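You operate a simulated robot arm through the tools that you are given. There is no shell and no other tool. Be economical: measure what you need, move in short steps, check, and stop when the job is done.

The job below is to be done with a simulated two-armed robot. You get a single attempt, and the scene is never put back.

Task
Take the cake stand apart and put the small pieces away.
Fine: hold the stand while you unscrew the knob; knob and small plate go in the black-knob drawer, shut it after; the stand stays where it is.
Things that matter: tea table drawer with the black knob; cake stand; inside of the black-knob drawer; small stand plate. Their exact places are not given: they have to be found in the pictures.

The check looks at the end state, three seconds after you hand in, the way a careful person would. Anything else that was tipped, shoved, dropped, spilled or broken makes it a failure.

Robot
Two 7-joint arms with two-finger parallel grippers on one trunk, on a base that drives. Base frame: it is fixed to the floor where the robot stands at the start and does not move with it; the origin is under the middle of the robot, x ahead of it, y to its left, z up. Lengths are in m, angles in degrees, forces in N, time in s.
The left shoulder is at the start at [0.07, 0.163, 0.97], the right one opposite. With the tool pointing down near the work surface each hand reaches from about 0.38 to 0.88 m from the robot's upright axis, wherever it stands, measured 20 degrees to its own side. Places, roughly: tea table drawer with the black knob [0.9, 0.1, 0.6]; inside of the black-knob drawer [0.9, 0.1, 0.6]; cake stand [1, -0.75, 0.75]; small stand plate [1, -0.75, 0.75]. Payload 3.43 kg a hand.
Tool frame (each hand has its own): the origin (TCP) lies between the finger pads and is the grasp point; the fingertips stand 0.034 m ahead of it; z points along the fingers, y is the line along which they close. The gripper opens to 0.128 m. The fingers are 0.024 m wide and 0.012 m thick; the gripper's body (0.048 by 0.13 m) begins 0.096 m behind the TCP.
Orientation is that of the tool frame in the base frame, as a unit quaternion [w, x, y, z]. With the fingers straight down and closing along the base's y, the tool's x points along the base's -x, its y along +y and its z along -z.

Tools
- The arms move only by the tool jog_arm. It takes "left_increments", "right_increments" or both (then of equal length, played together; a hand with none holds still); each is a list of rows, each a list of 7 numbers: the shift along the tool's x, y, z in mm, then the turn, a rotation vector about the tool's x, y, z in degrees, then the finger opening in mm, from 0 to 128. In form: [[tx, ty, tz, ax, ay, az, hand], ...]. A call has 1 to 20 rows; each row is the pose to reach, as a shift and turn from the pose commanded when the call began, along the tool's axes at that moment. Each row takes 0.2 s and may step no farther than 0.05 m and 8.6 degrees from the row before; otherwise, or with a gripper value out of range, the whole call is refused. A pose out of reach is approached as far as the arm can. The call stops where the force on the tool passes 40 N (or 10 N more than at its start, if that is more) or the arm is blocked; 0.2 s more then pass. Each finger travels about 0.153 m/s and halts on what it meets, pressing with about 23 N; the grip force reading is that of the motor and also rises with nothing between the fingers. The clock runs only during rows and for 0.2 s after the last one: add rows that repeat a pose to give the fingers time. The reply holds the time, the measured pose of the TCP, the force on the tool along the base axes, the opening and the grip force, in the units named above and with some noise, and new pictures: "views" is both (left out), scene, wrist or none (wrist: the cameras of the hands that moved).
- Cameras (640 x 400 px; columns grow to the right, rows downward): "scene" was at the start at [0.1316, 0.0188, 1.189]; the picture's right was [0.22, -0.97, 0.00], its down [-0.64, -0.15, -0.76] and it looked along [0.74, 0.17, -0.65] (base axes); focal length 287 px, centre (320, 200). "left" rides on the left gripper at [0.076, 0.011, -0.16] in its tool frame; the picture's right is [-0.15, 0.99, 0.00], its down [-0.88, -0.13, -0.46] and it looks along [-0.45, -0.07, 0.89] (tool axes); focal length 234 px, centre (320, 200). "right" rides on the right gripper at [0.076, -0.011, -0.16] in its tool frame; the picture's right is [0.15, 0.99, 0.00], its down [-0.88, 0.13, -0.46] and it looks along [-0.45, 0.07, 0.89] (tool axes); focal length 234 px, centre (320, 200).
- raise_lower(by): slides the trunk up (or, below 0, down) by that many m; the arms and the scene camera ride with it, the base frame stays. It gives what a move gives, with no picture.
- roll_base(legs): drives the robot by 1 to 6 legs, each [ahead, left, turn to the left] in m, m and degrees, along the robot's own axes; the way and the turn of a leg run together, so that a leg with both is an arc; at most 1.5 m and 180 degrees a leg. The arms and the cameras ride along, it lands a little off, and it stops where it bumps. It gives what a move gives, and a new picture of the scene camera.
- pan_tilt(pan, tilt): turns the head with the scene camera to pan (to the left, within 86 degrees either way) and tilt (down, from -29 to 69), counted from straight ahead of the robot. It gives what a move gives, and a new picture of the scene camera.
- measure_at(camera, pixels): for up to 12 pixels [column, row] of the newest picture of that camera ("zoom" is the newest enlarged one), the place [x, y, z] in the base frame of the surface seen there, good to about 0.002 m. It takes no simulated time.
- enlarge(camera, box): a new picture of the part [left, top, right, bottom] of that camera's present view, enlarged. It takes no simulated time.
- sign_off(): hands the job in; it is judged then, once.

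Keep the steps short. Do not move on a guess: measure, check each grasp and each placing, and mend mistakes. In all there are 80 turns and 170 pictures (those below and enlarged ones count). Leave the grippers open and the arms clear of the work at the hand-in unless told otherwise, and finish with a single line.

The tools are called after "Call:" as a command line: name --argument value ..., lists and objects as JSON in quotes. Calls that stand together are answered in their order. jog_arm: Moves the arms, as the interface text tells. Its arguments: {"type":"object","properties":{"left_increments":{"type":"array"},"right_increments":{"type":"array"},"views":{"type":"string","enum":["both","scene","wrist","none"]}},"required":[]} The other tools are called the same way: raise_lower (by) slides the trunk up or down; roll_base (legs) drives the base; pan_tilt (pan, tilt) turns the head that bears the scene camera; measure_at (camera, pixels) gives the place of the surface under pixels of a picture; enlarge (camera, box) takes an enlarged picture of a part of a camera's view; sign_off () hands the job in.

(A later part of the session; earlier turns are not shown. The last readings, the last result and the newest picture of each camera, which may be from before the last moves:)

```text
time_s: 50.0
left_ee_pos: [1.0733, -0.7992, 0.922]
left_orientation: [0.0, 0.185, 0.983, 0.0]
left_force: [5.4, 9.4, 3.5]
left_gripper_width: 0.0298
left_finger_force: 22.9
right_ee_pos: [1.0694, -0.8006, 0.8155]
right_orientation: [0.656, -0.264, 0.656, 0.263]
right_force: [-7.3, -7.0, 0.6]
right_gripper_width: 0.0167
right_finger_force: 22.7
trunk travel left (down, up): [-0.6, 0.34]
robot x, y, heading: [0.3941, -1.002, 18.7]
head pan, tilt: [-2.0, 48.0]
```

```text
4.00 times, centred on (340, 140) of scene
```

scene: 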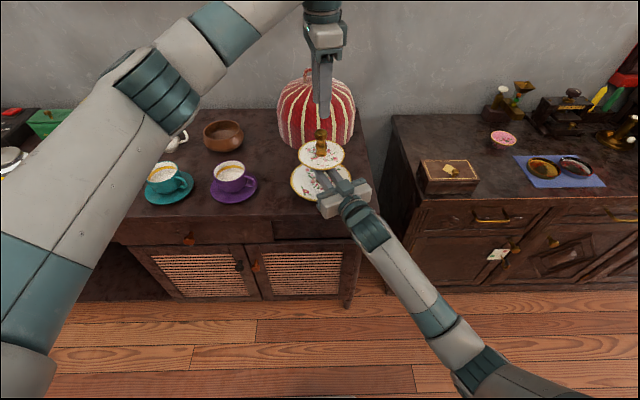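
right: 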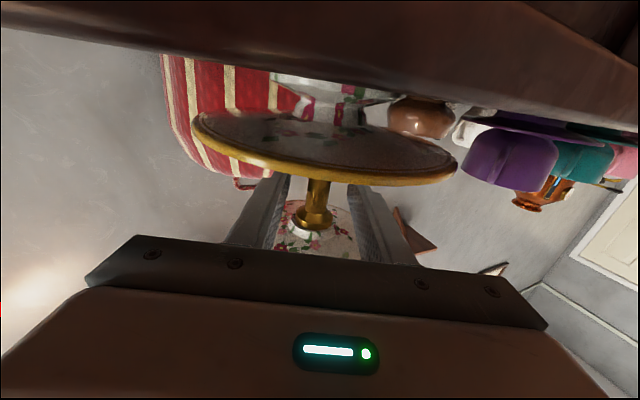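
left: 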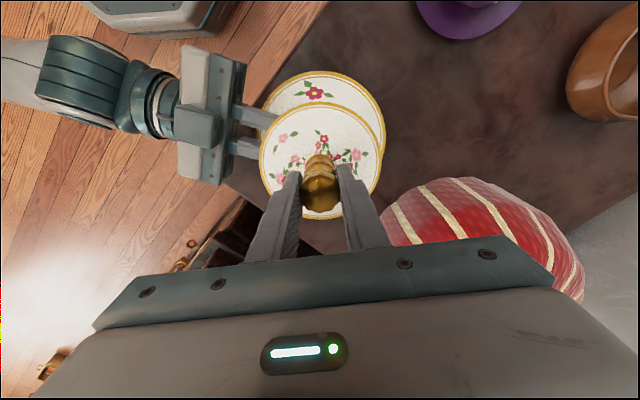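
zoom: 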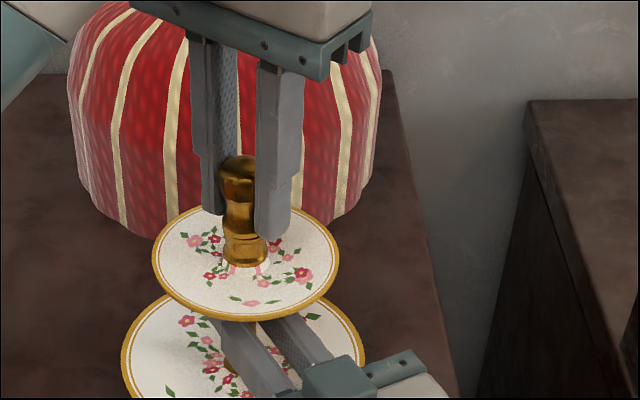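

The knob grip held and the plate did not turn. I'll continue anticlockwise another 120°.

Call:
jog_arm --left_increments '[[0, 0, 0, 0, 0, -8, 10], [0, 0, 0, 0, 0, -16, 10], [0, 0, 0, 0, 0, -24, 10], [0, 0, 0, 0, 0, -32, 10], [0, 0, 0, 0, 0, -40, 10], [0, 0, 0, 0, 0, -48, 10], [0, 0, 0, 0, 0, -56, 10], [0, 0, 0, 0, 0, -64, 10], [0, 0, 0, 0, 0, -72, 10], [0, 0, 0, 0, 0, -80, 10], [0, 0, 0, 0, 0, -88, 10], [0, 0, 0, 0, 0, -96, 10], [0, 0, 0, 0, 0, -104, 10], [0, 0, 0, 0, 0, -112, 10], [0, 0, 0, 0, 0, -120, 10]]' --views "none"

Call:
enlarge --camera "scene" --box '[260, 90, 420, 190]'

```text
time_s: 53.1
left_ee_pos: [1.0734, -0.8008, 0.9229]
left_orientation: [0.0, 0.759, -0.651, -0.001]
left_force: [-11.2, 9.8, 17.1]
left_gripper_width: 0.0297
left_finger_force: 23.5
right_ee_pos: [1.0698, -0.802, 0.8155]
right_orientation: [0.657, -0.263, 0.656, 0.262]
right_force: [13.1, -9.2, -0.2]
right_gripper_width: 0.0172
right_finger_force: 22.8
trunk travel left (down, up): [-0.6, 0.34]
robot x, y, heading: [0.3931, -1.0006, 18.5]
head pan, tilt: [-2.0, 48.0]
```

```text
4.00 times, centred on (340, 140) of scene
```

zoom: 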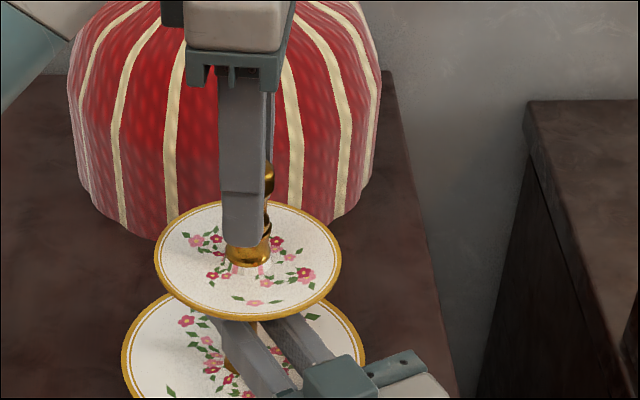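

The upward force of 17 N shows the thread lifting the knob. I'll open, rise 4 mm, turn back 160°, regrip and repeat.

Call:
jog_arm --left_increments '[[0, 0, -2, 0, 0, 0, 50], [0, 0, -4, 0, 0, 8.4, 50], [0, 0, -4, 0, 0, 16.8, 50], [0, 0, -4, 0, 0, 25.2, 50], [0, 0, -4, 0, 0, 33.6, 50], [0, 0, -4, 0, 0, 42, 50], [0, 0, -4, 0, 0, 50.4, 50], [0, 0, -4, 0, 0, 58.8, 50], [0, 0, -4, 0, 0, 67.2, 50], [0, 0, -4, 0, 0, 75.6, 50], [0, 0, -4, 0, 0, 84, 50], [0, 0, -4, 0, 0, 92.4, 50], [0, 0, -4, 0, 0, 100.8, 50], [0, 0, -4, 0, 0, 109.2, 50], [0, 0, -4, 0, 0, 117.6, 50], [0, 0, -4, 0, 0, 126, 50], [0, 0, -4, 0, 0, 134.4, 50], [0, 0, -4, 0, 0, 142.8, 50], [0, 0, -4, 0, 0, 151.2, 50], [0, 0, -4, 0, 0, 159.6, 50]]' --views "wrist"

Call:
enlarge --camera "scene" --box '[260, 90, 420, 190]'

```text
time_s: 57.4
left_ee_pos: [1.0746, -0.799, 0.9251]
left_orientation: [0.0, 0.509, 0.861, -0.001]
left_force: [-0.6, 0.2, 0.0]
left_gripper_width: 0.05
left_finger_force: 0.1
right_ee_pos: [1.069, -0.8003, 0.8165]
right_orientation: [0.657, -0.264, 0.656, 0.263]
right_force: [0.5, 2.9, 3.9]
right_gripper_width: 0.0167
right_finger_force: 23.3
trunk travel left (down, up): [-0.6, 0.34]
robot x, y, heading: [0.395, -0.999, 18.5]
head pan, tilt: [-2.0, 48.0]
```

left: 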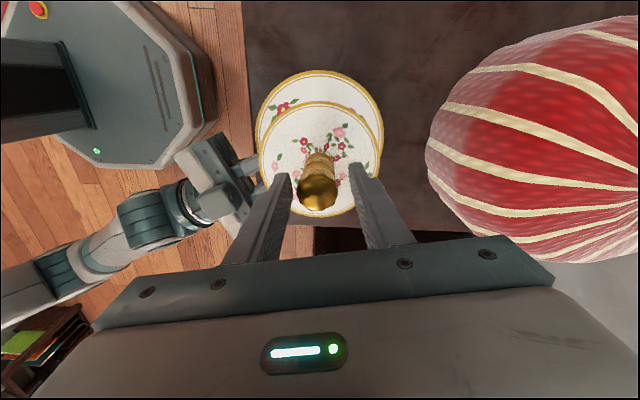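

```text
4.00 times, centred on (340, 140) of scene
```

zoom: 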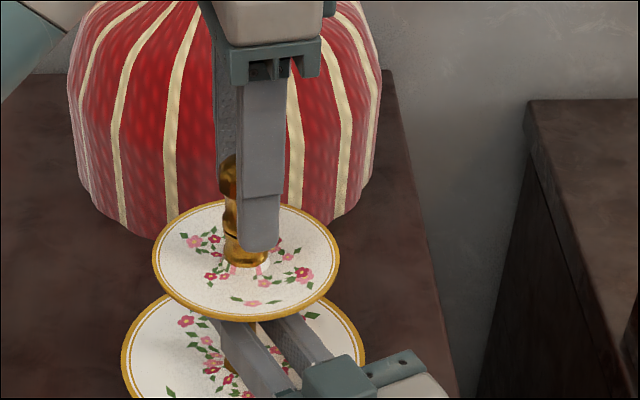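

Call:
measure_at --camera "left" --pixels '[[318, 195], [318, 205], [310, 190], [326, 190]]'

Call:
jog_arm --left_increments '[[0, -2, 0, 0, 0, 0, 20], [0, -2, 0, 0, 0, 0, 10], [0, -2, 0, 0, 0, -8.4, 10], [0, -2, 0, 0, 0, -16.8, 10], [0, -2, 0, 0, 0, -25.2, 10], [0, -2, 0, 0, 0, -33.6, 10], [0, -2, 0, 0, 0, -42, 10], [0, -2, 0, 0, 0, -50.4, 10], [0, -2, 0, 0, 0, -58.8, 10], [0, -2, 0, 0, 0, -67.2, 10], [0, -2, 0, 0, 0, -75.6, 10], [0, -2, 0, 0, 0, -84, 10], [0, -2, 0, 0, 0, -92.4, 10], [0, -2, 0, 0, 0, -100.8, 10], [0, -2, 0, 0, 0, -109.2, 10], [0, -2, 0, 0, 0, -117.6, 10], [0, -2, 0, 0, 0, -126, 10], [0, -2, 0, 0, 0, -134.4, 10], [0, -2, 0, 0, 0, -142.8, 10], [0, -2, 0, 0, 0, -151.2, 10]]' --views "none"

Call:
enlarge --camera "scene" --box '[260, 90, 420, 190]'

```text
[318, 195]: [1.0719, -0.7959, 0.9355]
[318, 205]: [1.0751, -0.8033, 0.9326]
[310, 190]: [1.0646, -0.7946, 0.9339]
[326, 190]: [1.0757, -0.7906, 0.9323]
```

```text
time_s: 61.5
left_ee_pos: [1.0728, -0.7991, 0.9259]
left_orientation: [0.0, 0.709, -0.705, 0.0]
left_force: [-2.0, 0.7, 1.5]
left_gripper_width: 0.0298
left_finger_force: 22.8
right_ee_pos: [1.0674, -0.801, 0.8147]
right_orientation: [0.656, -0.263, 0.657, 0.263]
right_force: [1.1, -1.5, 3.2]
right_gripper_width: 0.0168
right_finger_force: 22.6
trunk travel left (down, up): [-0.6, 0.34]
robot x, y, heading: [0.393, -1.0007, 18.8]
head pan, tilt: [-2.0, 48.0]
```

```text
4.00 times, centred on (340, 140) of scene
```

zoom: 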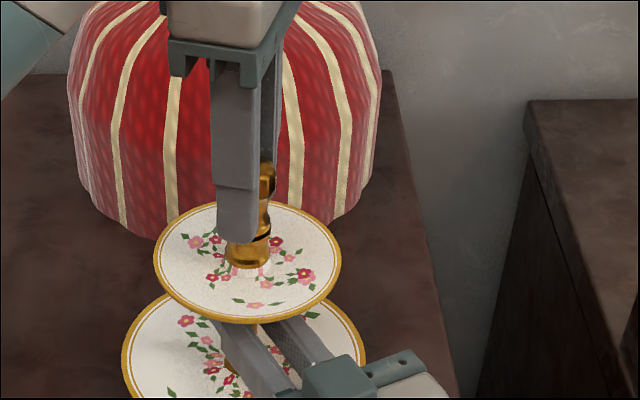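

A gap has appeared between the knob and its collar at about (262,237), and the force is nearly zero. I'll try a gentle lift.

Call:
jog_arm --left_increments '[[0, 0, -3, 0, 0, 0, 10], [0, 0, -6, 0, 0, 0, 10], [0, 0, -9, 0, 0, 0, 10], [0, 0, -12, 0, 0, 0, 10]]' --views "none"

Call:
enlarge --camera "scene" --box '[260, 90, 420, 190]'

```text
time_s: 62.5
left_ee_pos: [1.0715, -0.8001, 0.9386]
left_orientation: [0.0, 0.709, -0.705, 0.0]
left_force: [-2.3, 0.9, -0.8]
left_gripper_width: 0.0297
left_finger_force: 23.3
right_ee_pos: [1.0701, -0.8001, 0.8159]
right_orientation: [0.657, -0.263, 0.656, 0.263]
right_force: [1.7, -0.7, 3.2]
right_gripper_width: 0.0169
right_finger_force: 22.8
trunk travel left (down, up): [-0.6, 0.34]
robot x, y, heading: [0.3937, -0.9969, 18.9]
head pan, tilt: [-2.0, 48.0]
```

```text
4.00 times, centred on (340, 140) of scene
```

zoom: 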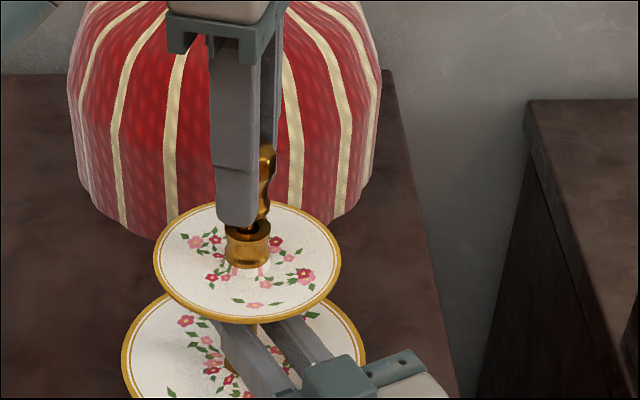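

The knob came up without resistance. I'll lift it a further 90 mm.

Call:
jog_arm --left_increments '[[0, 0, -12, 0, 0, 0, 10], [0, 0, -25, 0, 0, 0, 10], [0, 0, -45, 0, 0, 0, 10], [0, 0, -70, 0, 0, 0, 10], [0, 0, -90, 0, 0, 0, 10]]' --views "wrist"

Call:
enlarge --camera "scene" --box '[260, 90, 420, 190]'

```text
time_s: 63.8
left_ee_pos: [1.0728, -0.8001, 1.029]
left_orientation: [0.0, 0.709, -0.705, -0.001]
left_force: [-0.2, 0.0, -0.1]
left_gripper_width: 0.0294
left_finger_force: 23.2
right_ee_pos: [1.0698, -0.7993, 0.8155]
right_orientation: [0.657, -0.263, 0.656, 0.262]
right_force: [-0.8, -0.4, 5.0]
right_gripper_width: 0.0168
right_finger_force: 22.9
trunk travel left (down, up): [-0.6, 0.34]
robot x, y, heading: [0.3954, -0.9977, 18.9]
head pan, tilt: [-2.0, 48.0]
```

left: 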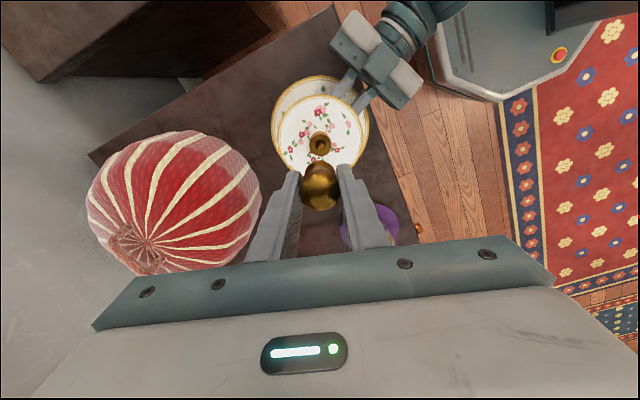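

```text
4.00 times, centred on (340, 140) of scene
```

zoom: 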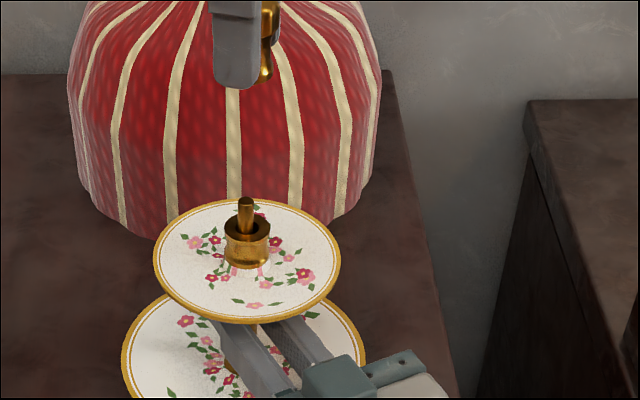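

The knob is off, leaving the pin and the collar on the plate. I'll take the left hand with the knob up and left, while the right releases the post and backs out.

Call:
jog_arm --right_increments '[[0, 0, 0, 0, 0, 0, 25], [0, 0, 0, 0, 0, 0, 40], [0, 0, 0, 0, 0, 0, 50], [0, 0, -20, 0, 0, 0, 50], [0, 0, -45, 0, 0, 0, 50], [0, 0, -75, 0, 0, 0, 50], [0, 0, -105, 0, 0, 0, 50], [0, 0, -135, 0, 0, 0, 50], [0, 0, -165, 0, 0, 0, 50], [0, 0, -180, 0, 0, 0, 50]]' --left_increments '[[-20, 17, 0, 0, 0, 7, 10], [-41, 35, 0, 0, 0, 14, 10], [-61, 52, 0, 0, 0, 21, 10], [-82, 70, 0, 0, 0, 28, 10], [-102, 87, 0, 0, 0, 36, 10], [-123, 105, 0, 0, 0, 44, 10], [-143, 122, 0, 0, 0, 52, 10], [-164, 140, 0, 0, 0, 60, 10], [-185, 157, 0, 0, 0, 66, 10], [-205, 175, 0, 0, 0, 72, 10]]'

Call:
enlarge --camera "scene" --box '[240, 100, 400, 200]'

```text
time_s: 66.0
left_ee_pos: [0.8958, -0.5945, 1.0283]
left_orientation: [0.001, -0.157, 0.988, -0.001]
left_force: [0.0, 0.4, -0.4]
left_gripper_width: 0.0294
left_finger_force: 23.6
right_ee_pos: [0.9407, -0.9242, 0.8156]
right_orientation: [0.657, -0.264, 0.656, 0.263]
right_force: [-0.2, -0.1, 0.3]
right_gripper_width: 0.0499
right_finger_force: 0.1
trunk travel left (down, up): [-0.6, 0.34]
robot x, y, heading: [0.3967, -1.0004, 18.3]
head pan, tilt: [-2.0, 48.0]
```

scene: 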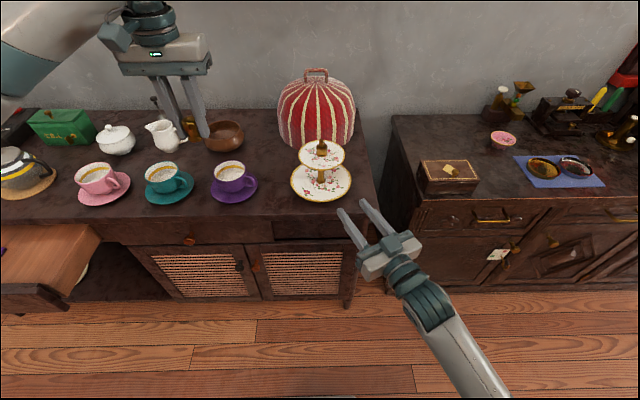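
right: 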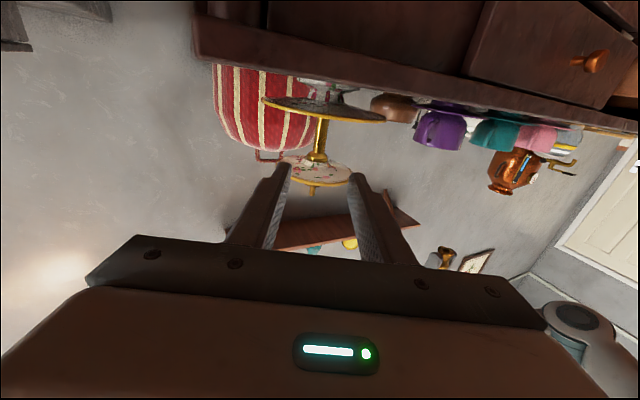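
left: 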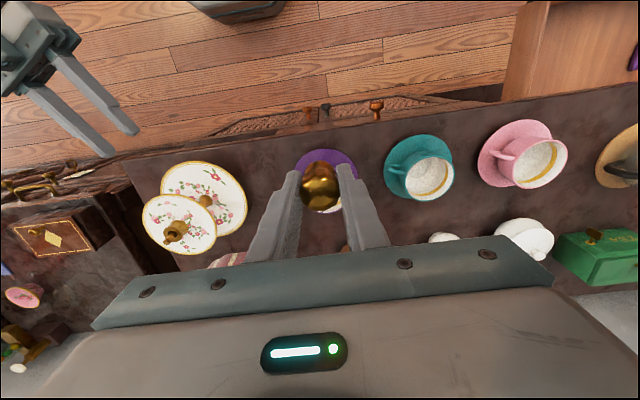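

```text
4.00 times, centred on (320, 150) of scene
```

zoom: 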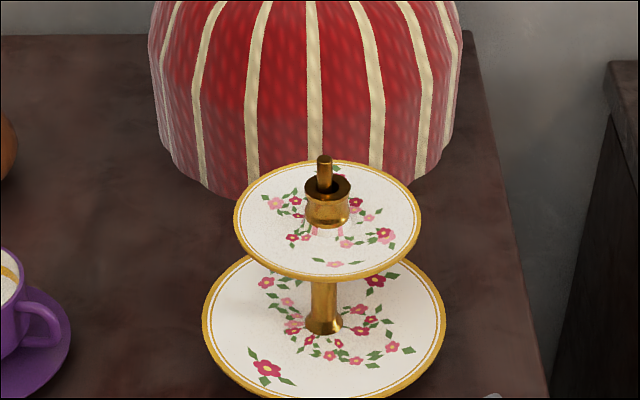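

The stand has stayed put. The collar around the pin looks like the plate's own hub, so I'll measure it for a grip from above.

Call:
measure_at --camera "zoom" --pixels '[[305, 188], [350, 186], [325, 178], [325, 160], [306, 212], [347, 212], [325, 205], [325, 225], [238, 220], [418, 216], [328, 275], [207, 318]]'

Call:
measure_at --camera "left" --pixels '[[175, 228], [145, 213], [215, 235], [185, 195], [170, 252], [166, 243], [185, 240]]'

```text
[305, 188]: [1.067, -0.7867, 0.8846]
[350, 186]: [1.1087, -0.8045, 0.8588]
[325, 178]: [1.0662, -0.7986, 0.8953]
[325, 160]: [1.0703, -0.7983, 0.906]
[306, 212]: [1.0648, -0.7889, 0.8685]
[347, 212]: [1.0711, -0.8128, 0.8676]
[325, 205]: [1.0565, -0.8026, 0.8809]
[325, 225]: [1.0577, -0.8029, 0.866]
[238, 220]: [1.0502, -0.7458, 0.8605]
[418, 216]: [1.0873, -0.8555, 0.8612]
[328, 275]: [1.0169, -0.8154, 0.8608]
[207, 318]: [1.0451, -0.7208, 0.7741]
```

```text
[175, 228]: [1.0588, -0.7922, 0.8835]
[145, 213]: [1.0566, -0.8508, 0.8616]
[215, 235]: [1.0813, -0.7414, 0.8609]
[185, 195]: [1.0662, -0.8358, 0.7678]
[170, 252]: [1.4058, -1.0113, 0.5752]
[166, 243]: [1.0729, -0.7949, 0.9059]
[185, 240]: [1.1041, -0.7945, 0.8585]
```

I'll raise the right hand and turn it fingers-down, clear of the stand.

Call:
jog_arm --right_increments '[[-20, 0, -5, 0, 5, 0, 50], [-40, 0, -10, 0, 13, 0, 50], [-60, 0, -10, 0, 21, 0, 50], [-80, 0, -10, 0, 29, 0, 50], [-100, 0, -10, 0, 37, 0, 50], [-120, 0, -10, 0, 45, 0, 50], [-140, 0, -10, 0, 53, 0, 50], [-160, 0, -10, 0, 61, 0, 50], [-180, 0, -10, 0, 69, 0, 50], [-195, 0, -10, 0, 77, 0, 50], [-195, 0, -10, 0, 84, 0, 50], [-195, 0, -10, 0, 90, 0, 50], [-195, 0, -10, 0, 90, 0, 50]]' --views "wrist"

```text
time_s: 68.8
left_ee_pos: [0.897, -0.5952, 1.0275]
left_orientation: [-0.002, -0.16, 0.987, 0.0]
left_force: [0.1, -0.1, -0.5]
left_gripper_width: 0.0297
left_finger_force: 23.3
right_ee_pos: [0.931, -0.9326, 1.0099]
right_orientation: [0.0, -0.371, 0.928, 0.0]
right_force: [0.5, 0.8, 0.0]
right_gripper_width: 0.05
right_finger_force: 0.0
right hand out of reach, approached as far as the arm can: row 4, 5
trunk travel left (down, up): [-0.6, 0.34]
robot x, y, heading: [0.3941, -1.0018, 18.6]
head pan, tilt: [-2.0, 48.0]
```

right: 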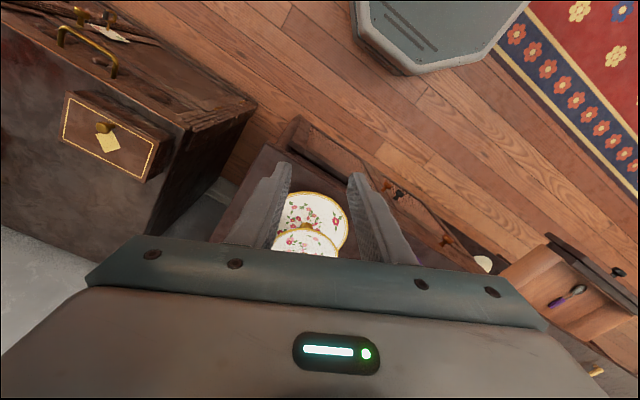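

Fingers down at z 1.01. I'll move 193 mm to directly over the hub, at hover height, and look.

Call:
jog_arm --right_increments '[[-40, 0, 0, 0, 0, 0, 50], [-80, 0, 0, 0, 0, 0, 50], [-120, 0, 0, 0, 0, 0, 50], [-160, 0, 10, 0, 0, 0, 50], [-193, 0, 30, 0, 0, 0, 50], [-193, 0, 50, 0, 0, 0, 50], [-193, 0, 50, 0, 0, 0, 50]]'

Call:
measure_at --camera "right" --pixels '[[320, 175], [320, 165], [310, 170], [330, 170]]'

```text
time_s: 70.3
left_ee_pos: [0.8962, -0.5944, 1.0277]
left_orientation: [-0.001, -0.16, 0.987, 0.0]
left_force: [0.3, 0.3, 0.1]
left_gripper_width: 0.0295
left_finger_force: 23.4
right_ee_pos: [1.0726, -0.7979, 0.9586]
right_orientation: [0.0, -0.372, 0.928, 0.0]
right_force: [0.2, 0.0, -0.5]
right_gripper_width: 0.0499
right_finger_force: 0.1
trunk travel left (down, up): [-0.6, 0.34]
robot x, y, heading: [0.393, -1.001, 18.8]
head pan, tilt: [-2.0, 48.0]
```

scene: 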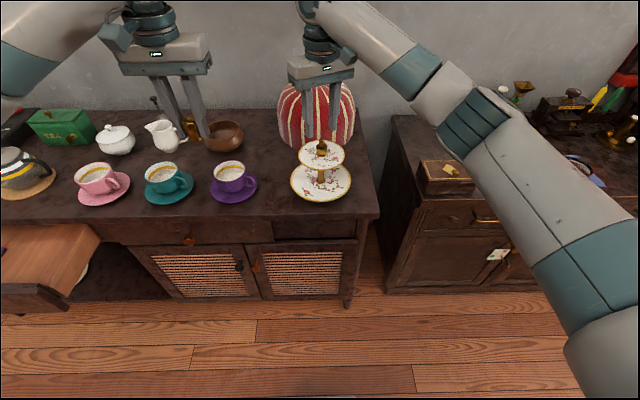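
right: 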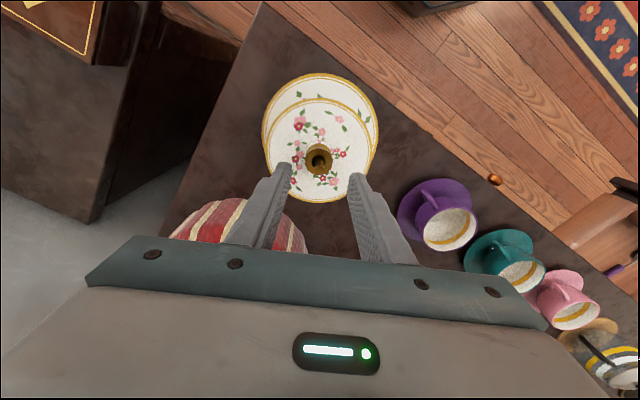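

```text
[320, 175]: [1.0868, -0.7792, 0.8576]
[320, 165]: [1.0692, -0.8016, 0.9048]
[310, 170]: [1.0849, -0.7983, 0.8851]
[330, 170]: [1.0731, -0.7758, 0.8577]
```

The hub is centred (col 318, pads at 290 and 350). I'll descend 56 mm so the tips straddle the hub just above the plate, close, and then lift gently by 6 mm.

Call:
jog_arm --right_increments '[[0, -1, 20, 0, 0, 0, 50], [0, -1, 40, 0, 0, 0, 50], [0, -1, 50, 0, 0, 0, 50], [0, -1, 56, 0, 0, 0, 50], [0, -1, 56, 0, 0, 0, 40], [0, -1, 56, 0, 0, 0, 30], [0, -1, 56, 0, 0, 0, 20], [0, -1, 56, 0, 0, 0, 10], [0, -1, 56, 0, 0, 0, 10]]' --views "wrist"

Call:
enlarge --camera "scene" --box '[240, 100, 400, 200]'

```text
time_s: 72.3
left_ee_pos: [0.8973, -0.5947, 1.0278]
left_orientation: [0.0, -0.159, 0.987, -0.001]
left_force: [0.1, 0.2, 0.6]
left_gripper_width: 0.0294
left_finger_force: 22.8
right_ee_pos: [1.0724, -0.7985, 0.9038]
right_orientation: [0.0, -0.371, 0.928, 0.0]
right_force: [-0.6, -0.3, -0.1]
right_gripper_width: 0.0273
right_finger_force: 22.8
trunk travel left (down, up): [-0.6, 0.34]
robot x, y, heading: [0.3946, -0.9991, 18.5]
head pan, tilt: [-2.0, 48.0]
```

right: 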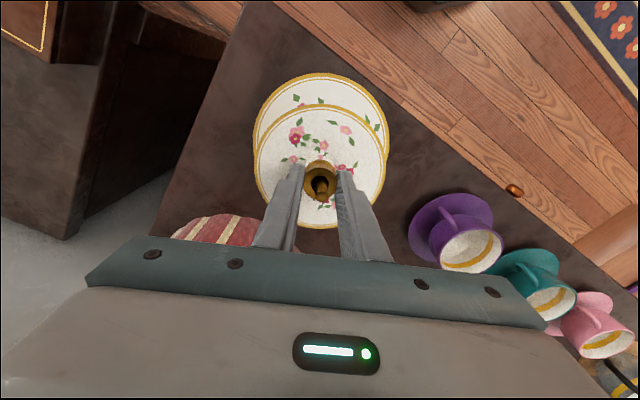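

```text
4.00 times, centred on (320, 150) of scene
```

zoom: 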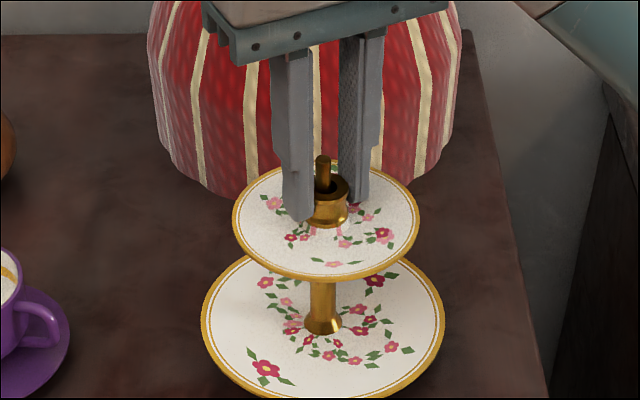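

The hub is gripped at 27 mm. Now a slow lift of 10 mm, then I'll check whether the plate comes away without the stand.

Call:
jog_arm --right_increments '[[0, 0, -2, 0, 0, 0, 10], [0, 0, -4, 0, 0, 0, 10], [0, 0, -7, 0, 0, 0, 10], [0, 0, -10, 0, 0, 0, 10], [0, 0, -10, 0, 0, 0, 10]]' --views "none"

Call:
enlarge --camera "scene" --box '[240, 100, 400, 200]'

Call:
measure_at --camera "zoom" --pixels '[[238, 210], [328, 270], [205, 318], [325, 394], [443, 318]]'

```text
time_s: 73.5
left_ee_pos: [0.8959, -0.5954, 1.0286]
left_orientation: [-0.001, -0.159, 0.987, 0.0]
left_force: [-0.2, 0.5, -0.9]
left_gripper_width: 0.0294
left_finger_force: 23.1
right_ee_pos: [1.0717, -0.7994, 0.913]
right_orientation: [0.0, -0.371, 0.929, 0.0]
right_force: [-0.6, -0.4, -0.7]
right_gripper_width: 0.027
right_finger_force: 22.7
trunk travel left (down, up): [-0.6, 0.34]
robot x, y, heading: [0.3909, -0.9976, 18.6]
head pan, tilt: [-2.0, 48.0]
```

```text
4.00 times, centred on (320, 150) of scene
```

zoom: 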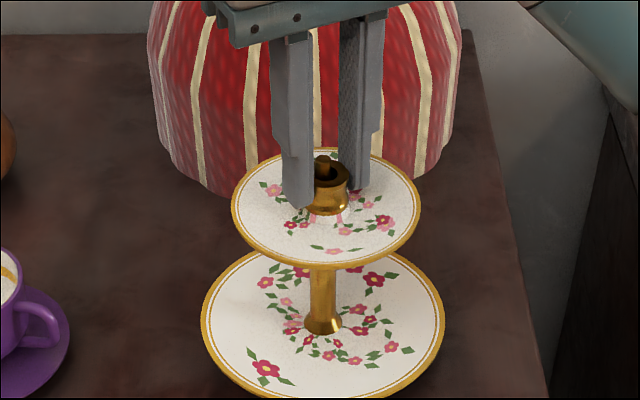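

```text
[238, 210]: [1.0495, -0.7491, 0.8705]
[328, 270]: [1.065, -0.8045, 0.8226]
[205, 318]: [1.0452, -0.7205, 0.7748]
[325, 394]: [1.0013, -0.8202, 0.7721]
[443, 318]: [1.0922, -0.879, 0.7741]
```

The plate rises freely and the stand stays. I'll lift 110 mm clear of the pin.

Call:
jog_arm --right_increments '[[0, 0, -15, 0, 0, 0, 10], [0, 0, -40, 0, 0, 0, 10], [0, 0, -70, 0, 0, 0, 10], [0, 0, -95, 0, 0, 0, 10], [0, 0, -110, 0, 0, 0, 10], [0, 0, -110, 0, 0, 0, 10]]' --views "scene"

Call:
roll_base --legs '[[-0.4, 0, 0]]'

```text
time_s: 75.0
left_ee_pos: [0.8973, -0.5943, 1.0273]
left_orientation: [-0.001, -0.159, 0.987, 0.0]
left_force: [-0.3, 0.6, -0.9]
left_gripper_width: 0.0295
left_finger_force: 23.1
right_ee_pos: [1.0714, -0.7991, 1.0251]
right_orientation: [0.0, -0.372, 0.928, 0.0]
right_force: [-0.1, -0.2, -1.2]
right_gripper_width: 0.027
right_finger_force: 23.1
trunk travel left (down, up): [-0.6, 0.34]
robot x, y, heading: [0.3953, -0.9987, 18.5]
head pan, tilt: [-2.0, 48.0]
```

scene: 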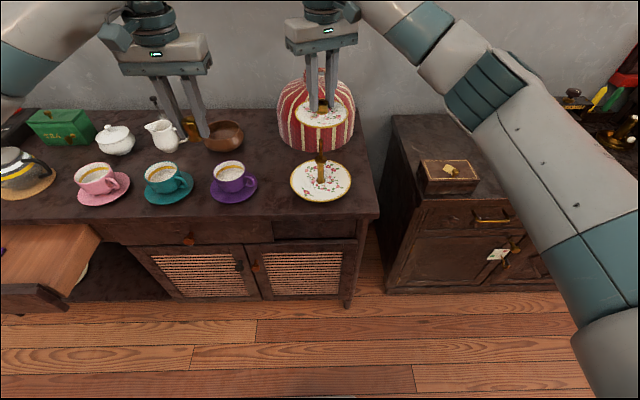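

```text
time_s: 77.5
left_ee_pos: [0.5126, -0.7207, 1.0283]
left_orientation: [-0.001, -0.163, 0.987, 0.0]
left_force: [-0.2, 0.2, -0.1]
left_gripper_width: 0.0293
left_finger_force: 23.5
right_ee_pos: [0.6905, -0.9255, 1.0236]
right_orientation: [0.0, -0.375, 0.927, 0.0]
right_force: [-0.8, 0.4, -1.4]
right_gripper_width: 0.0272
right_finger_force: 22.8
trunk travel left (down, up): [-0.6, 0.34]
robot x, y, heading: [0.0151, -1.1288, 18.9]
head pan, tilt: [-2.0, 48.0]
```

scene: 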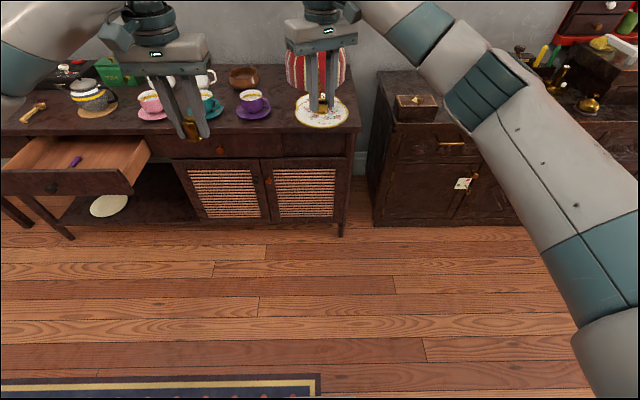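

Both pieces are held and the stand is untouched. Sliding left to face the drawer.

Call:
roll_base --legs '[[0, 0.868, 0]]'

Call:
pan_tilt --pan 0 --tilt 50

```text
time_s: 82.1
left_ee_pos: [0.2229, 0.1071, 1.0288]
left_orientation: [0.0, -0.166, 0.986, 0.0]
left_force: [0.2, 1.0, -0.3]
left_gripper_width: 0.0294
left_finger_force: 23.1
right_ee_pos: [0.4015, -0.0957, 1.025]
right_orientation: [0.0, -0.379, 0.925, 0.0]
right_force: [0.9, 0.9, -1.2]
right_gripper_width: 0.0271
right_finger_force: 22.6
trunk travel left (down, up): [-0.6, 0.34]
robot x, y, heading: [-0.2761, -0.3061, 19.6]
head pan, tilt: [-2.0, 48.0]
```

scene: 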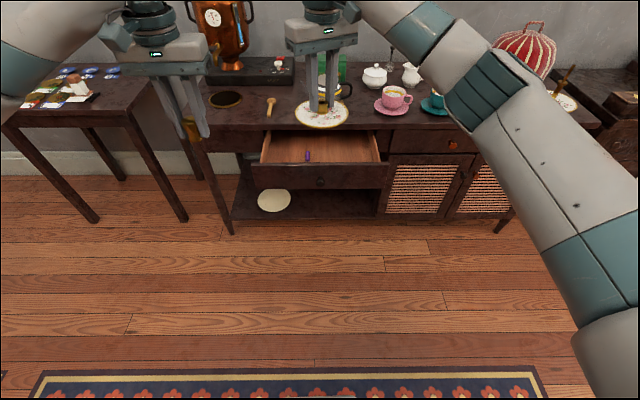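

```text
time_s: 82.7
left_ee_pos: [0.2231, 0.1061, 1.0281]
left_orientation: [-0.001, -0.167, 0.986, 0.0]
left_force: [0.7, -0.5, -0.9]
left_gripper_width: 0.0293
left_finger_force: 22.5
right_ee_pos: [0.4017, -0.096, 1.023]
right_orientation: [0.0, -0.379, 0.925, 0.0]
right_force: [-0.5, 0.0, -1.7]
right_gripper_width: 0.027
right_finger_force: 23.4
trunk travel left (down, up): [-0.6, 0.34]
robot x, y, heading: [-0.2774, -0.307, 19.6]
head pan, tilt: [0.0, 50.0]
```

scene: 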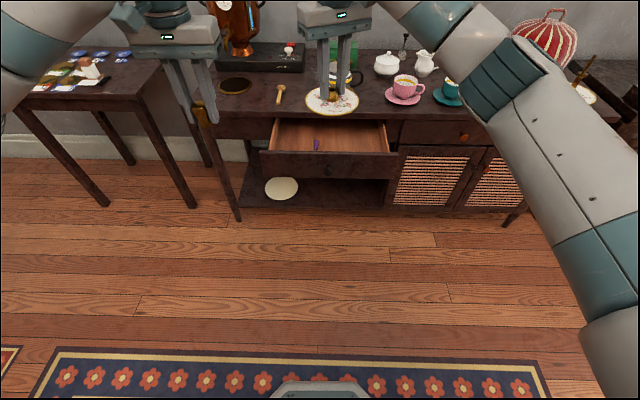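

Lined up with the drawer at s≈0.21. Rolling ahead 0.29; the hands are at z≈1.02, well above the teapot.

Call:
roll_base --legs '[[0.29, 0, -1.3]]'

Call:
pan_tilt --pan -3 --tilt 60

```text
time_s: 84.7
left_ee_pos: [0.5064, 0.1939, 1.0278]
left_orientation: [-0.001, -0.157, 0.988, 0.0]
left_force: [0.1, -0.1, -1.7]
left_gripper_width: 0.0291
left_finger_force: 23.1
right_ee_pos: [0.683, -0.0113, 1.0242]
right_orientation: [-0.001, -0.371, 0.929, -0.001]
right_force: [0.2, -0.1, -1.6]
right_gripper_width: 0.0273
right_finger_force: 23.1
trunk travel left (down, up): [-0.6, 0.34]
robot x, y, heading: [0.0029, -0.2119, 18.7]
head pan, tilt: [0.0, 50.0]
```

scene: 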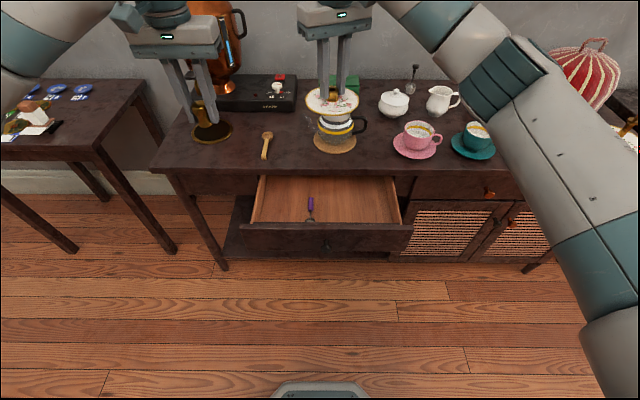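

```text
time_s: 85.4
left_ee_pos: [0.5084, 0.1942, 1.0273]
left_orientation: [-0.001, -0.157, 0.988, 0.0]
left_force: [0.0, 0.3, -0.7]
left_gripper_width: 0.0294
left_finger_force: 23.0
right_ee_pos: [0.6802, -0.0121, 1.0238]
right_orientation: [0.0, -0.371, 0.929, 0.0]
right_force: [0.3, 0.2, -1.6]
right_gripper_width: 0.0274
right_finger_force: 22.6
trunk travel left (down, up): [-0.6, 0.34]
robot x, y, heading: [0.0049, -0.2119, 18.5]
head pan, tilt: [-3.0, 60.0]
```

scene: 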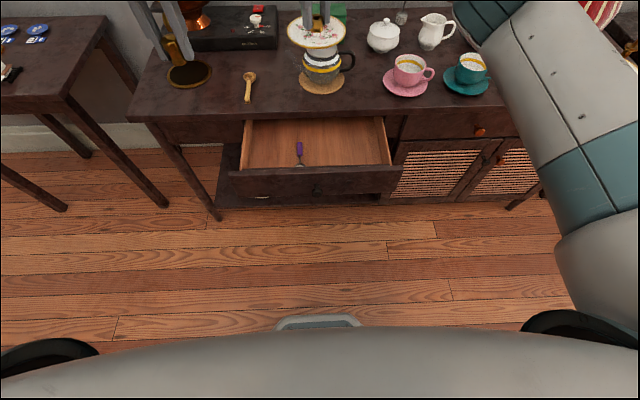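

Call:
measure_at --camera "scene" --pixels '[[235, 172], [398, 168], [299, 145], [299, 160], [248, 162], [385, 160], [330, 150], [345, 120], [245, 120], [360, 165], [388, 117], [318, 187]]'

Call:
enlarge --camera "scene" --box '[225, 100, 415, 210]'

```text
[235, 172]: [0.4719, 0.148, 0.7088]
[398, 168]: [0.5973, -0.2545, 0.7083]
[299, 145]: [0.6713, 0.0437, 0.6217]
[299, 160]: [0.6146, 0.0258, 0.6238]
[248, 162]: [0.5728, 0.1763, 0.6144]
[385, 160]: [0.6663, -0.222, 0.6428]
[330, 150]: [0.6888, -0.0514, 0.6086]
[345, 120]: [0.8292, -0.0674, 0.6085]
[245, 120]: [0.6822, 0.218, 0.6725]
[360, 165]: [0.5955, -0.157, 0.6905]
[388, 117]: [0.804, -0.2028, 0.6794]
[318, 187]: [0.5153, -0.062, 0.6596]
```

```text
3.37 times, centred on (320, 155) of scene
```

zoom: 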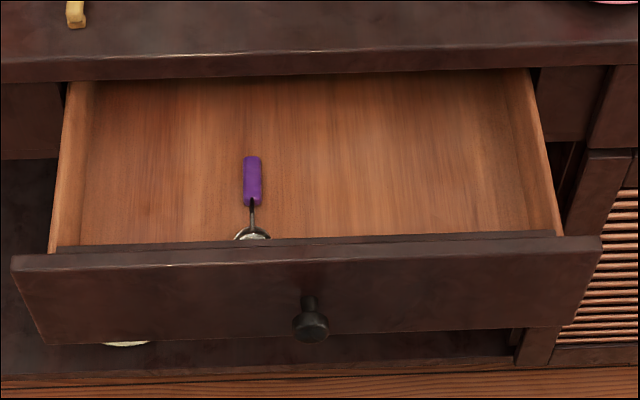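

Inside the drawer, the right side is free for the plate at (0.659,-0.112). The left side is free for the knob at (0.586,0.106). The scoop lies between them. The right hand goes first: move over, square up and descend to z 0.80.

Call:
jog_arm --right_increments '[[21, -14, 0, 0, 0, 6, 10], [42, -28, 0, 0, 0, 12, 10], [63, -43, 0, 0, 0, 18, 10], [84, -58, 0, 0, 0, 25, 10], [84, -58, 40, 0, 0, 25, 10], [84, -58, 80, 0, 0, 25, 10], [84, -58, 120, 0, 0, 25, 10], [84, -58, 160, 0, 0, 25, 10], [84, -58, 200, 0, 0, 25, 10], [84, -58, 224, 0, 0, 25, 10], [84, -58, 224, 0, 0, 25, 10]]'

Call:
enlarge --camera "scene" --box '[225, 80, 415, 190]'

```text
time_s: 87.8
left_ee_pos: [0.5068, 0.1926, 1.0279]
left_orientation: [0.0, -0.158, 0.988, 0.001]
left_force: [0.9, -0.6, 0.6]
left_gripper_width: 0.0296
left_finger_force: 22.3
right_ee_pos: [0.6614, -0.1139, 0.7988]
right_orientation: [0.0, -0.16, 0.987, 0.0]
right_force: [-0.1, 0.9, -1.1]
right_gripper_width: 0.0272
right_finger_force: 22.9
trunk travel left (down, up): [-0.6, 0.34]
robot x, y, heading: [0.0028, -0.2141, 18.4]
head pan, tilt: [-3.0, 60.0]
```

scene: 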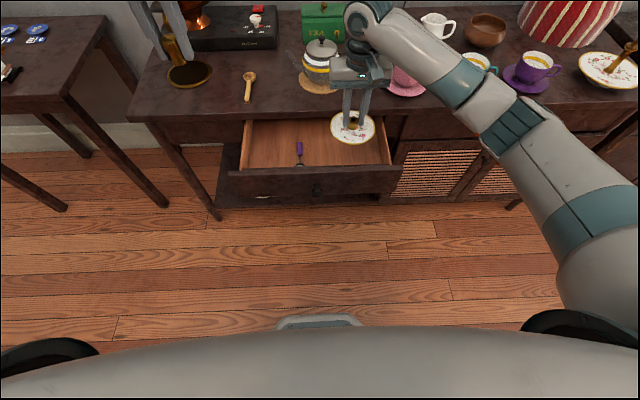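
right: 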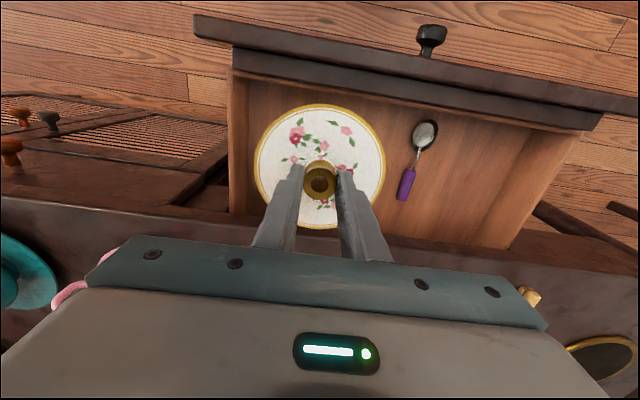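

```text
3.37 times, centred on (320, 135) of scene
```

zoom: 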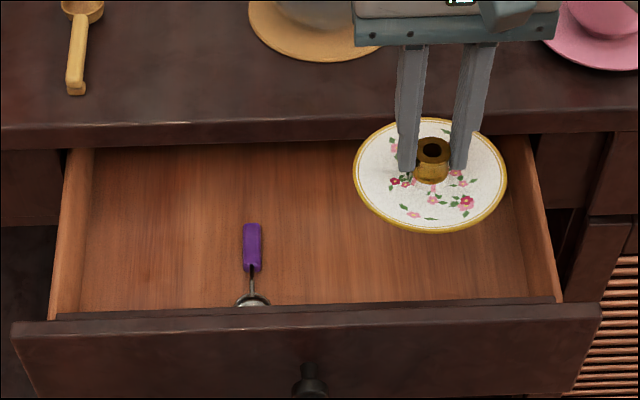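

The plate is well inside the drawer opening, clear of the scoop, lip and table edge. Descending to just above the floor.

Call:
jog_arm --right_increments '[[0, 0, 30, 0, 0, 0, 10], [0, 0, 60, 0, 0, 0, 10], [0, 0, 90, 0, 0, 0, 10], [0, 0, 110, 0, 0, 0, 10], [0, 0, 122, 0, 0, 0, 10], [0, 0, 130, 0, 0, 0, 10], [0, 0, 130, 0, 0, 0, 10]]' --views "wrist"

Call:
enlarge --camera "scene" --box '[225, 80, 415, 190]'

Call:
measure_at --camera "zoom" --pixels '[[365, 220], [430, 285], [500, 230], [470, 260], [480, 285], [350, 250]]'

```text
time_s: 89.4
left_ee_pos: [0.5069, 0.1934, 1.0284]
left_orientation: [-0.001, -0.157, 0.988, 0.0]
left_force: [0.2, 0.7, 0.3]
left_gripper_width: 0.0294
left_finger_force: 23.2
right_ee_pos: [0.6608, -0.1118, 0.6703]
right_orientation: [0.0, -0.161, 0.987, 0.0]
right_force: [-0.7, -0.4, -1.2]
right_gripper_width: 0.0272
right_finger_force: 23.0
trunk travel left (down, up): [-0.6, 0.34]
robot x, y, heading: [0.0034, -0.2125, 18.4]
head pan, tilt: [-3.0, 60.0]
```

right: 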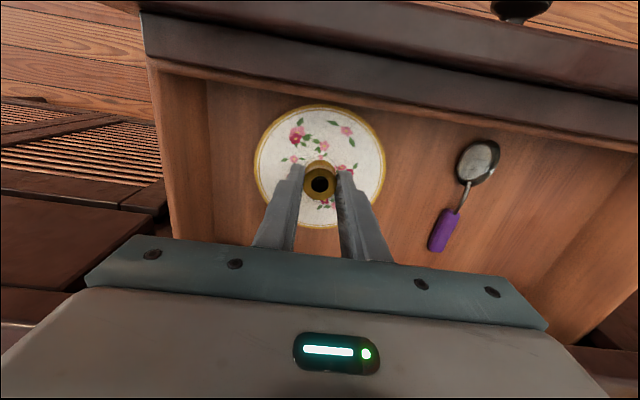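

```text
3.37 times, centred on (320, 135) of scene
```

zoom: 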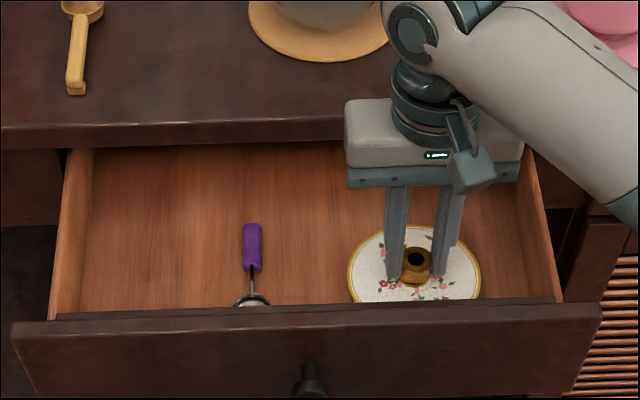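

```text
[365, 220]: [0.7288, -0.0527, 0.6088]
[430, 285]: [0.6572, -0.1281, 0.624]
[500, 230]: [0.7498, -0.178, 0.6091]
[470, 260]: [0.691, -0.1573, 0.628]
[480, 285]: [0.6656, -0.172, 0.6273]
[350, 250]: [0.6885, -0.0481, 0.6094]
```

The plate rim is at 0.627 and the floor at 0.609. I'll lower another 8 mm in small steps, watching the force.

Call:
jog_arm --right_increments '[[0, 0, 3, 0, 0, 0, 10], [0, 0, 6, 0, 0, 0, 10], [0, 0, 8, 0, 0, 0, 10]]' --views "none"

```text
time_s: 90.2
left_ee_pos: [0.5061, 0.1931, 1.0289]
left_orientation: [0.0, -0.158, 0.987, 0.0]
left_force: [0.1, -0.1, -0.2]
left_gripper_width: 0.0293
left_finger_force: 23.3
right_ee_pos: [0.6623, -0.1128, 0.664]
right_orientation: [0.001, -0.161, 0.987, 0.0]
right_force: [1.7, -2.2, 16.6]
right_gripper_width: 0.0275
right_finger_force: 23.2
trunk travel left (down, up): [-0.6, 0.34]
robot x, y, heading: [0.0026, -0.2117, 18.3]
head pan, tilt: [-3.0, 60.0]
```

Contact with the floor at 17 N. I'll ease off 1.5 mm, open to 45 mm, rise straight up and look.

Call:
jog_arm --right_increments '[[0, 0, -2, 0, 0, 0, 10], [0, 0, -2, 0, 0, 0, 30], [0, 0, -2, 0, 0, 0, 45], [0, 0, -2, 0, 0, 0, 45], [0, 0, -30, 0, 0, 0, 45], [0, 0, -75, 0, 0, 0, 45], [0, 0, -120, 0, 0, 0, 45], [0, 0, -165, 0, 0, 0, 45], [0, 0, -210, 0, 0, 0, 45], [0, 0, -255, 0, 0, 0, 45], [0, 0, -300, 0, 0, 0, 45]]'

Call:
enlarge --camera "scene" --box '[225, 80, 415, 190]'

```text
time_s: 92.6
left_ee_pos: [0.5058, 0.1943, 1.0279]
left_orientation: [-0.001, -0.157, 0.988, 0.0]
left_force: [0.4, -0.1, 0.1]
left_gripper_width: 0.0294
left_finger_force: 22.6
right_ee_pos: [0.6594, -0.1107, 0.9603]
right_orientation: [0.001, -0.16, 0.987, 0.0]
right_force: [0.0, 0.1, -0.4]
right_gripper_width: 0.0449
right_finger_force: 0.1
trunk travel left (down, up): [-0.6, 0.34]
robot x, y, heading: [0.0042, -0.2103, 18.5]
head pan, tilt: [-3.0, 60.0]
```

scene: 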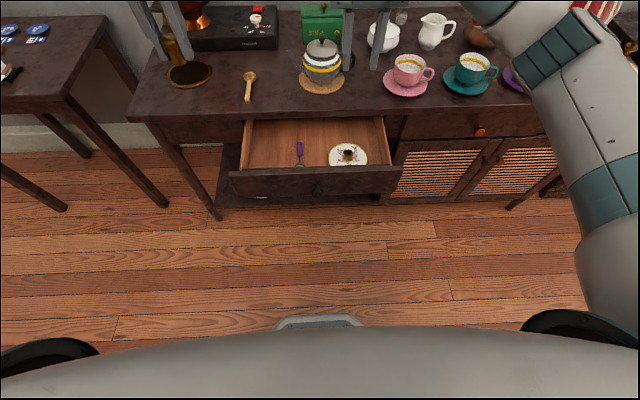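
right: 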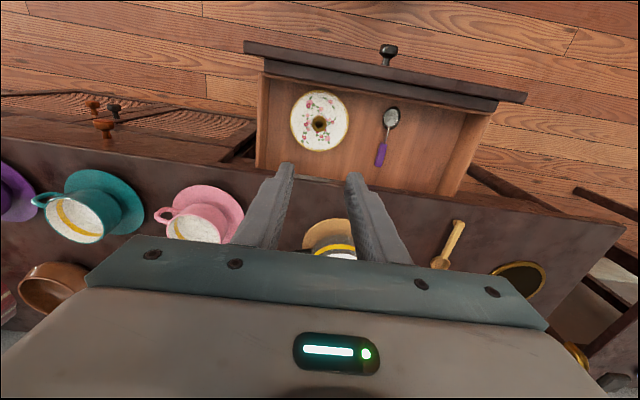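

```text
3.37 times, centred on (320, 135) of scene
```

zoom: 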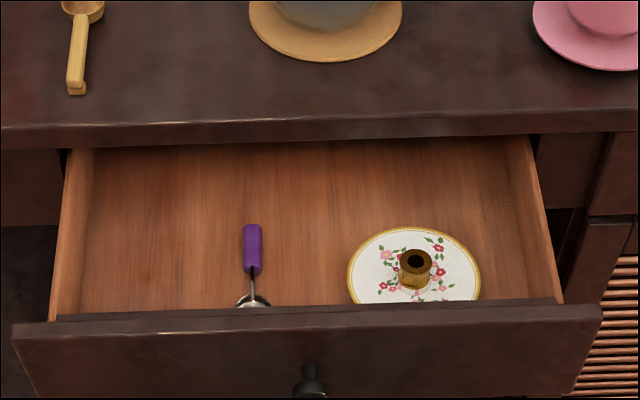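

The plate lies flat in the drawer. Next the left hand brings the knob over the left part of the drawer and down to z≈0.70.

Call:
jog_arm --left_increments '[[-16, -36, 0, 0, 0, 0, 10], [-32, -72, 0, 0, 0, 0, 10], [-49, -108, 0, 0, 0, 0, 10], [-49, -108, 45, 0, 0, 0, 10], [-49, -108, 90, 0, 0, 0, 10], [-49, -108, 135, 0, 0, 0, 10], [-49, -108, 180, 0, 0, 0, 10], [-49, -108, 225, 0, 0, 0, 10], [-49, -108, 265, 0, 0, 0, 10], [-49, -108, 300, 0, 0, 0, 10], [-49, -108, 328, 0, 0, 0, 10], [-49, -108, 328, 0, 0, 0, 10]]' --views "wrist"

Call:
enlarge --camera "scene" --box '[225, 80, 415, 190]'

```text
time_s: 95.2
left_ee_pos: [0.5863, 0.1063, 0.7009]
left_orientation: [0.001, -0.158, 0.987, 0.0]
left_force: [-0.8, 0.4, 0.1]
left_gripper_width: 0.0295
left_finger_force: 23.2
right_ee_pos: [0.6617, -0.1117, 0.9602]
right_orientation: [0.0, -0.161, 0.987, -0.001]
right_force: [-0.8, 0.6, 0.9]
right_gripper_width: 0.0452
right_finger_force: 0.0
trunk travel left (down, up): [-0.6, 0.34]
robot x, y, heading: [0.0054, -0.2127, 18.4]
head pan, tilt: [-3.0, 60.0]
```

left: 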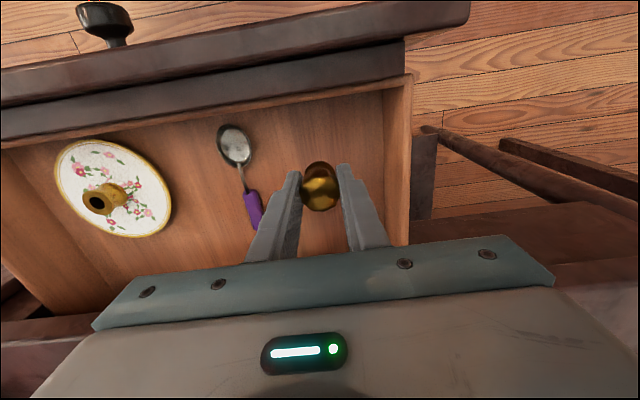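

```text
3.37 times, centred on (320, 135) of scene
```

zoom: 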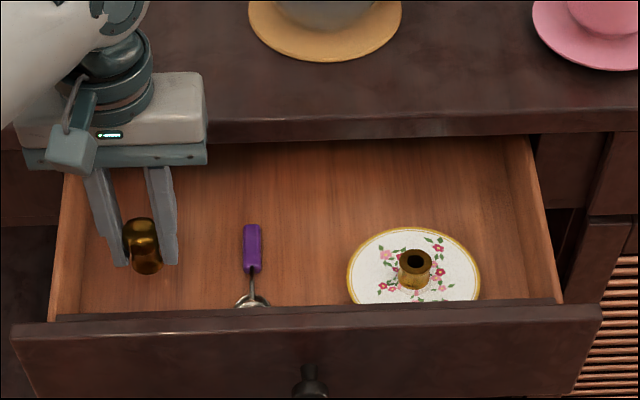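

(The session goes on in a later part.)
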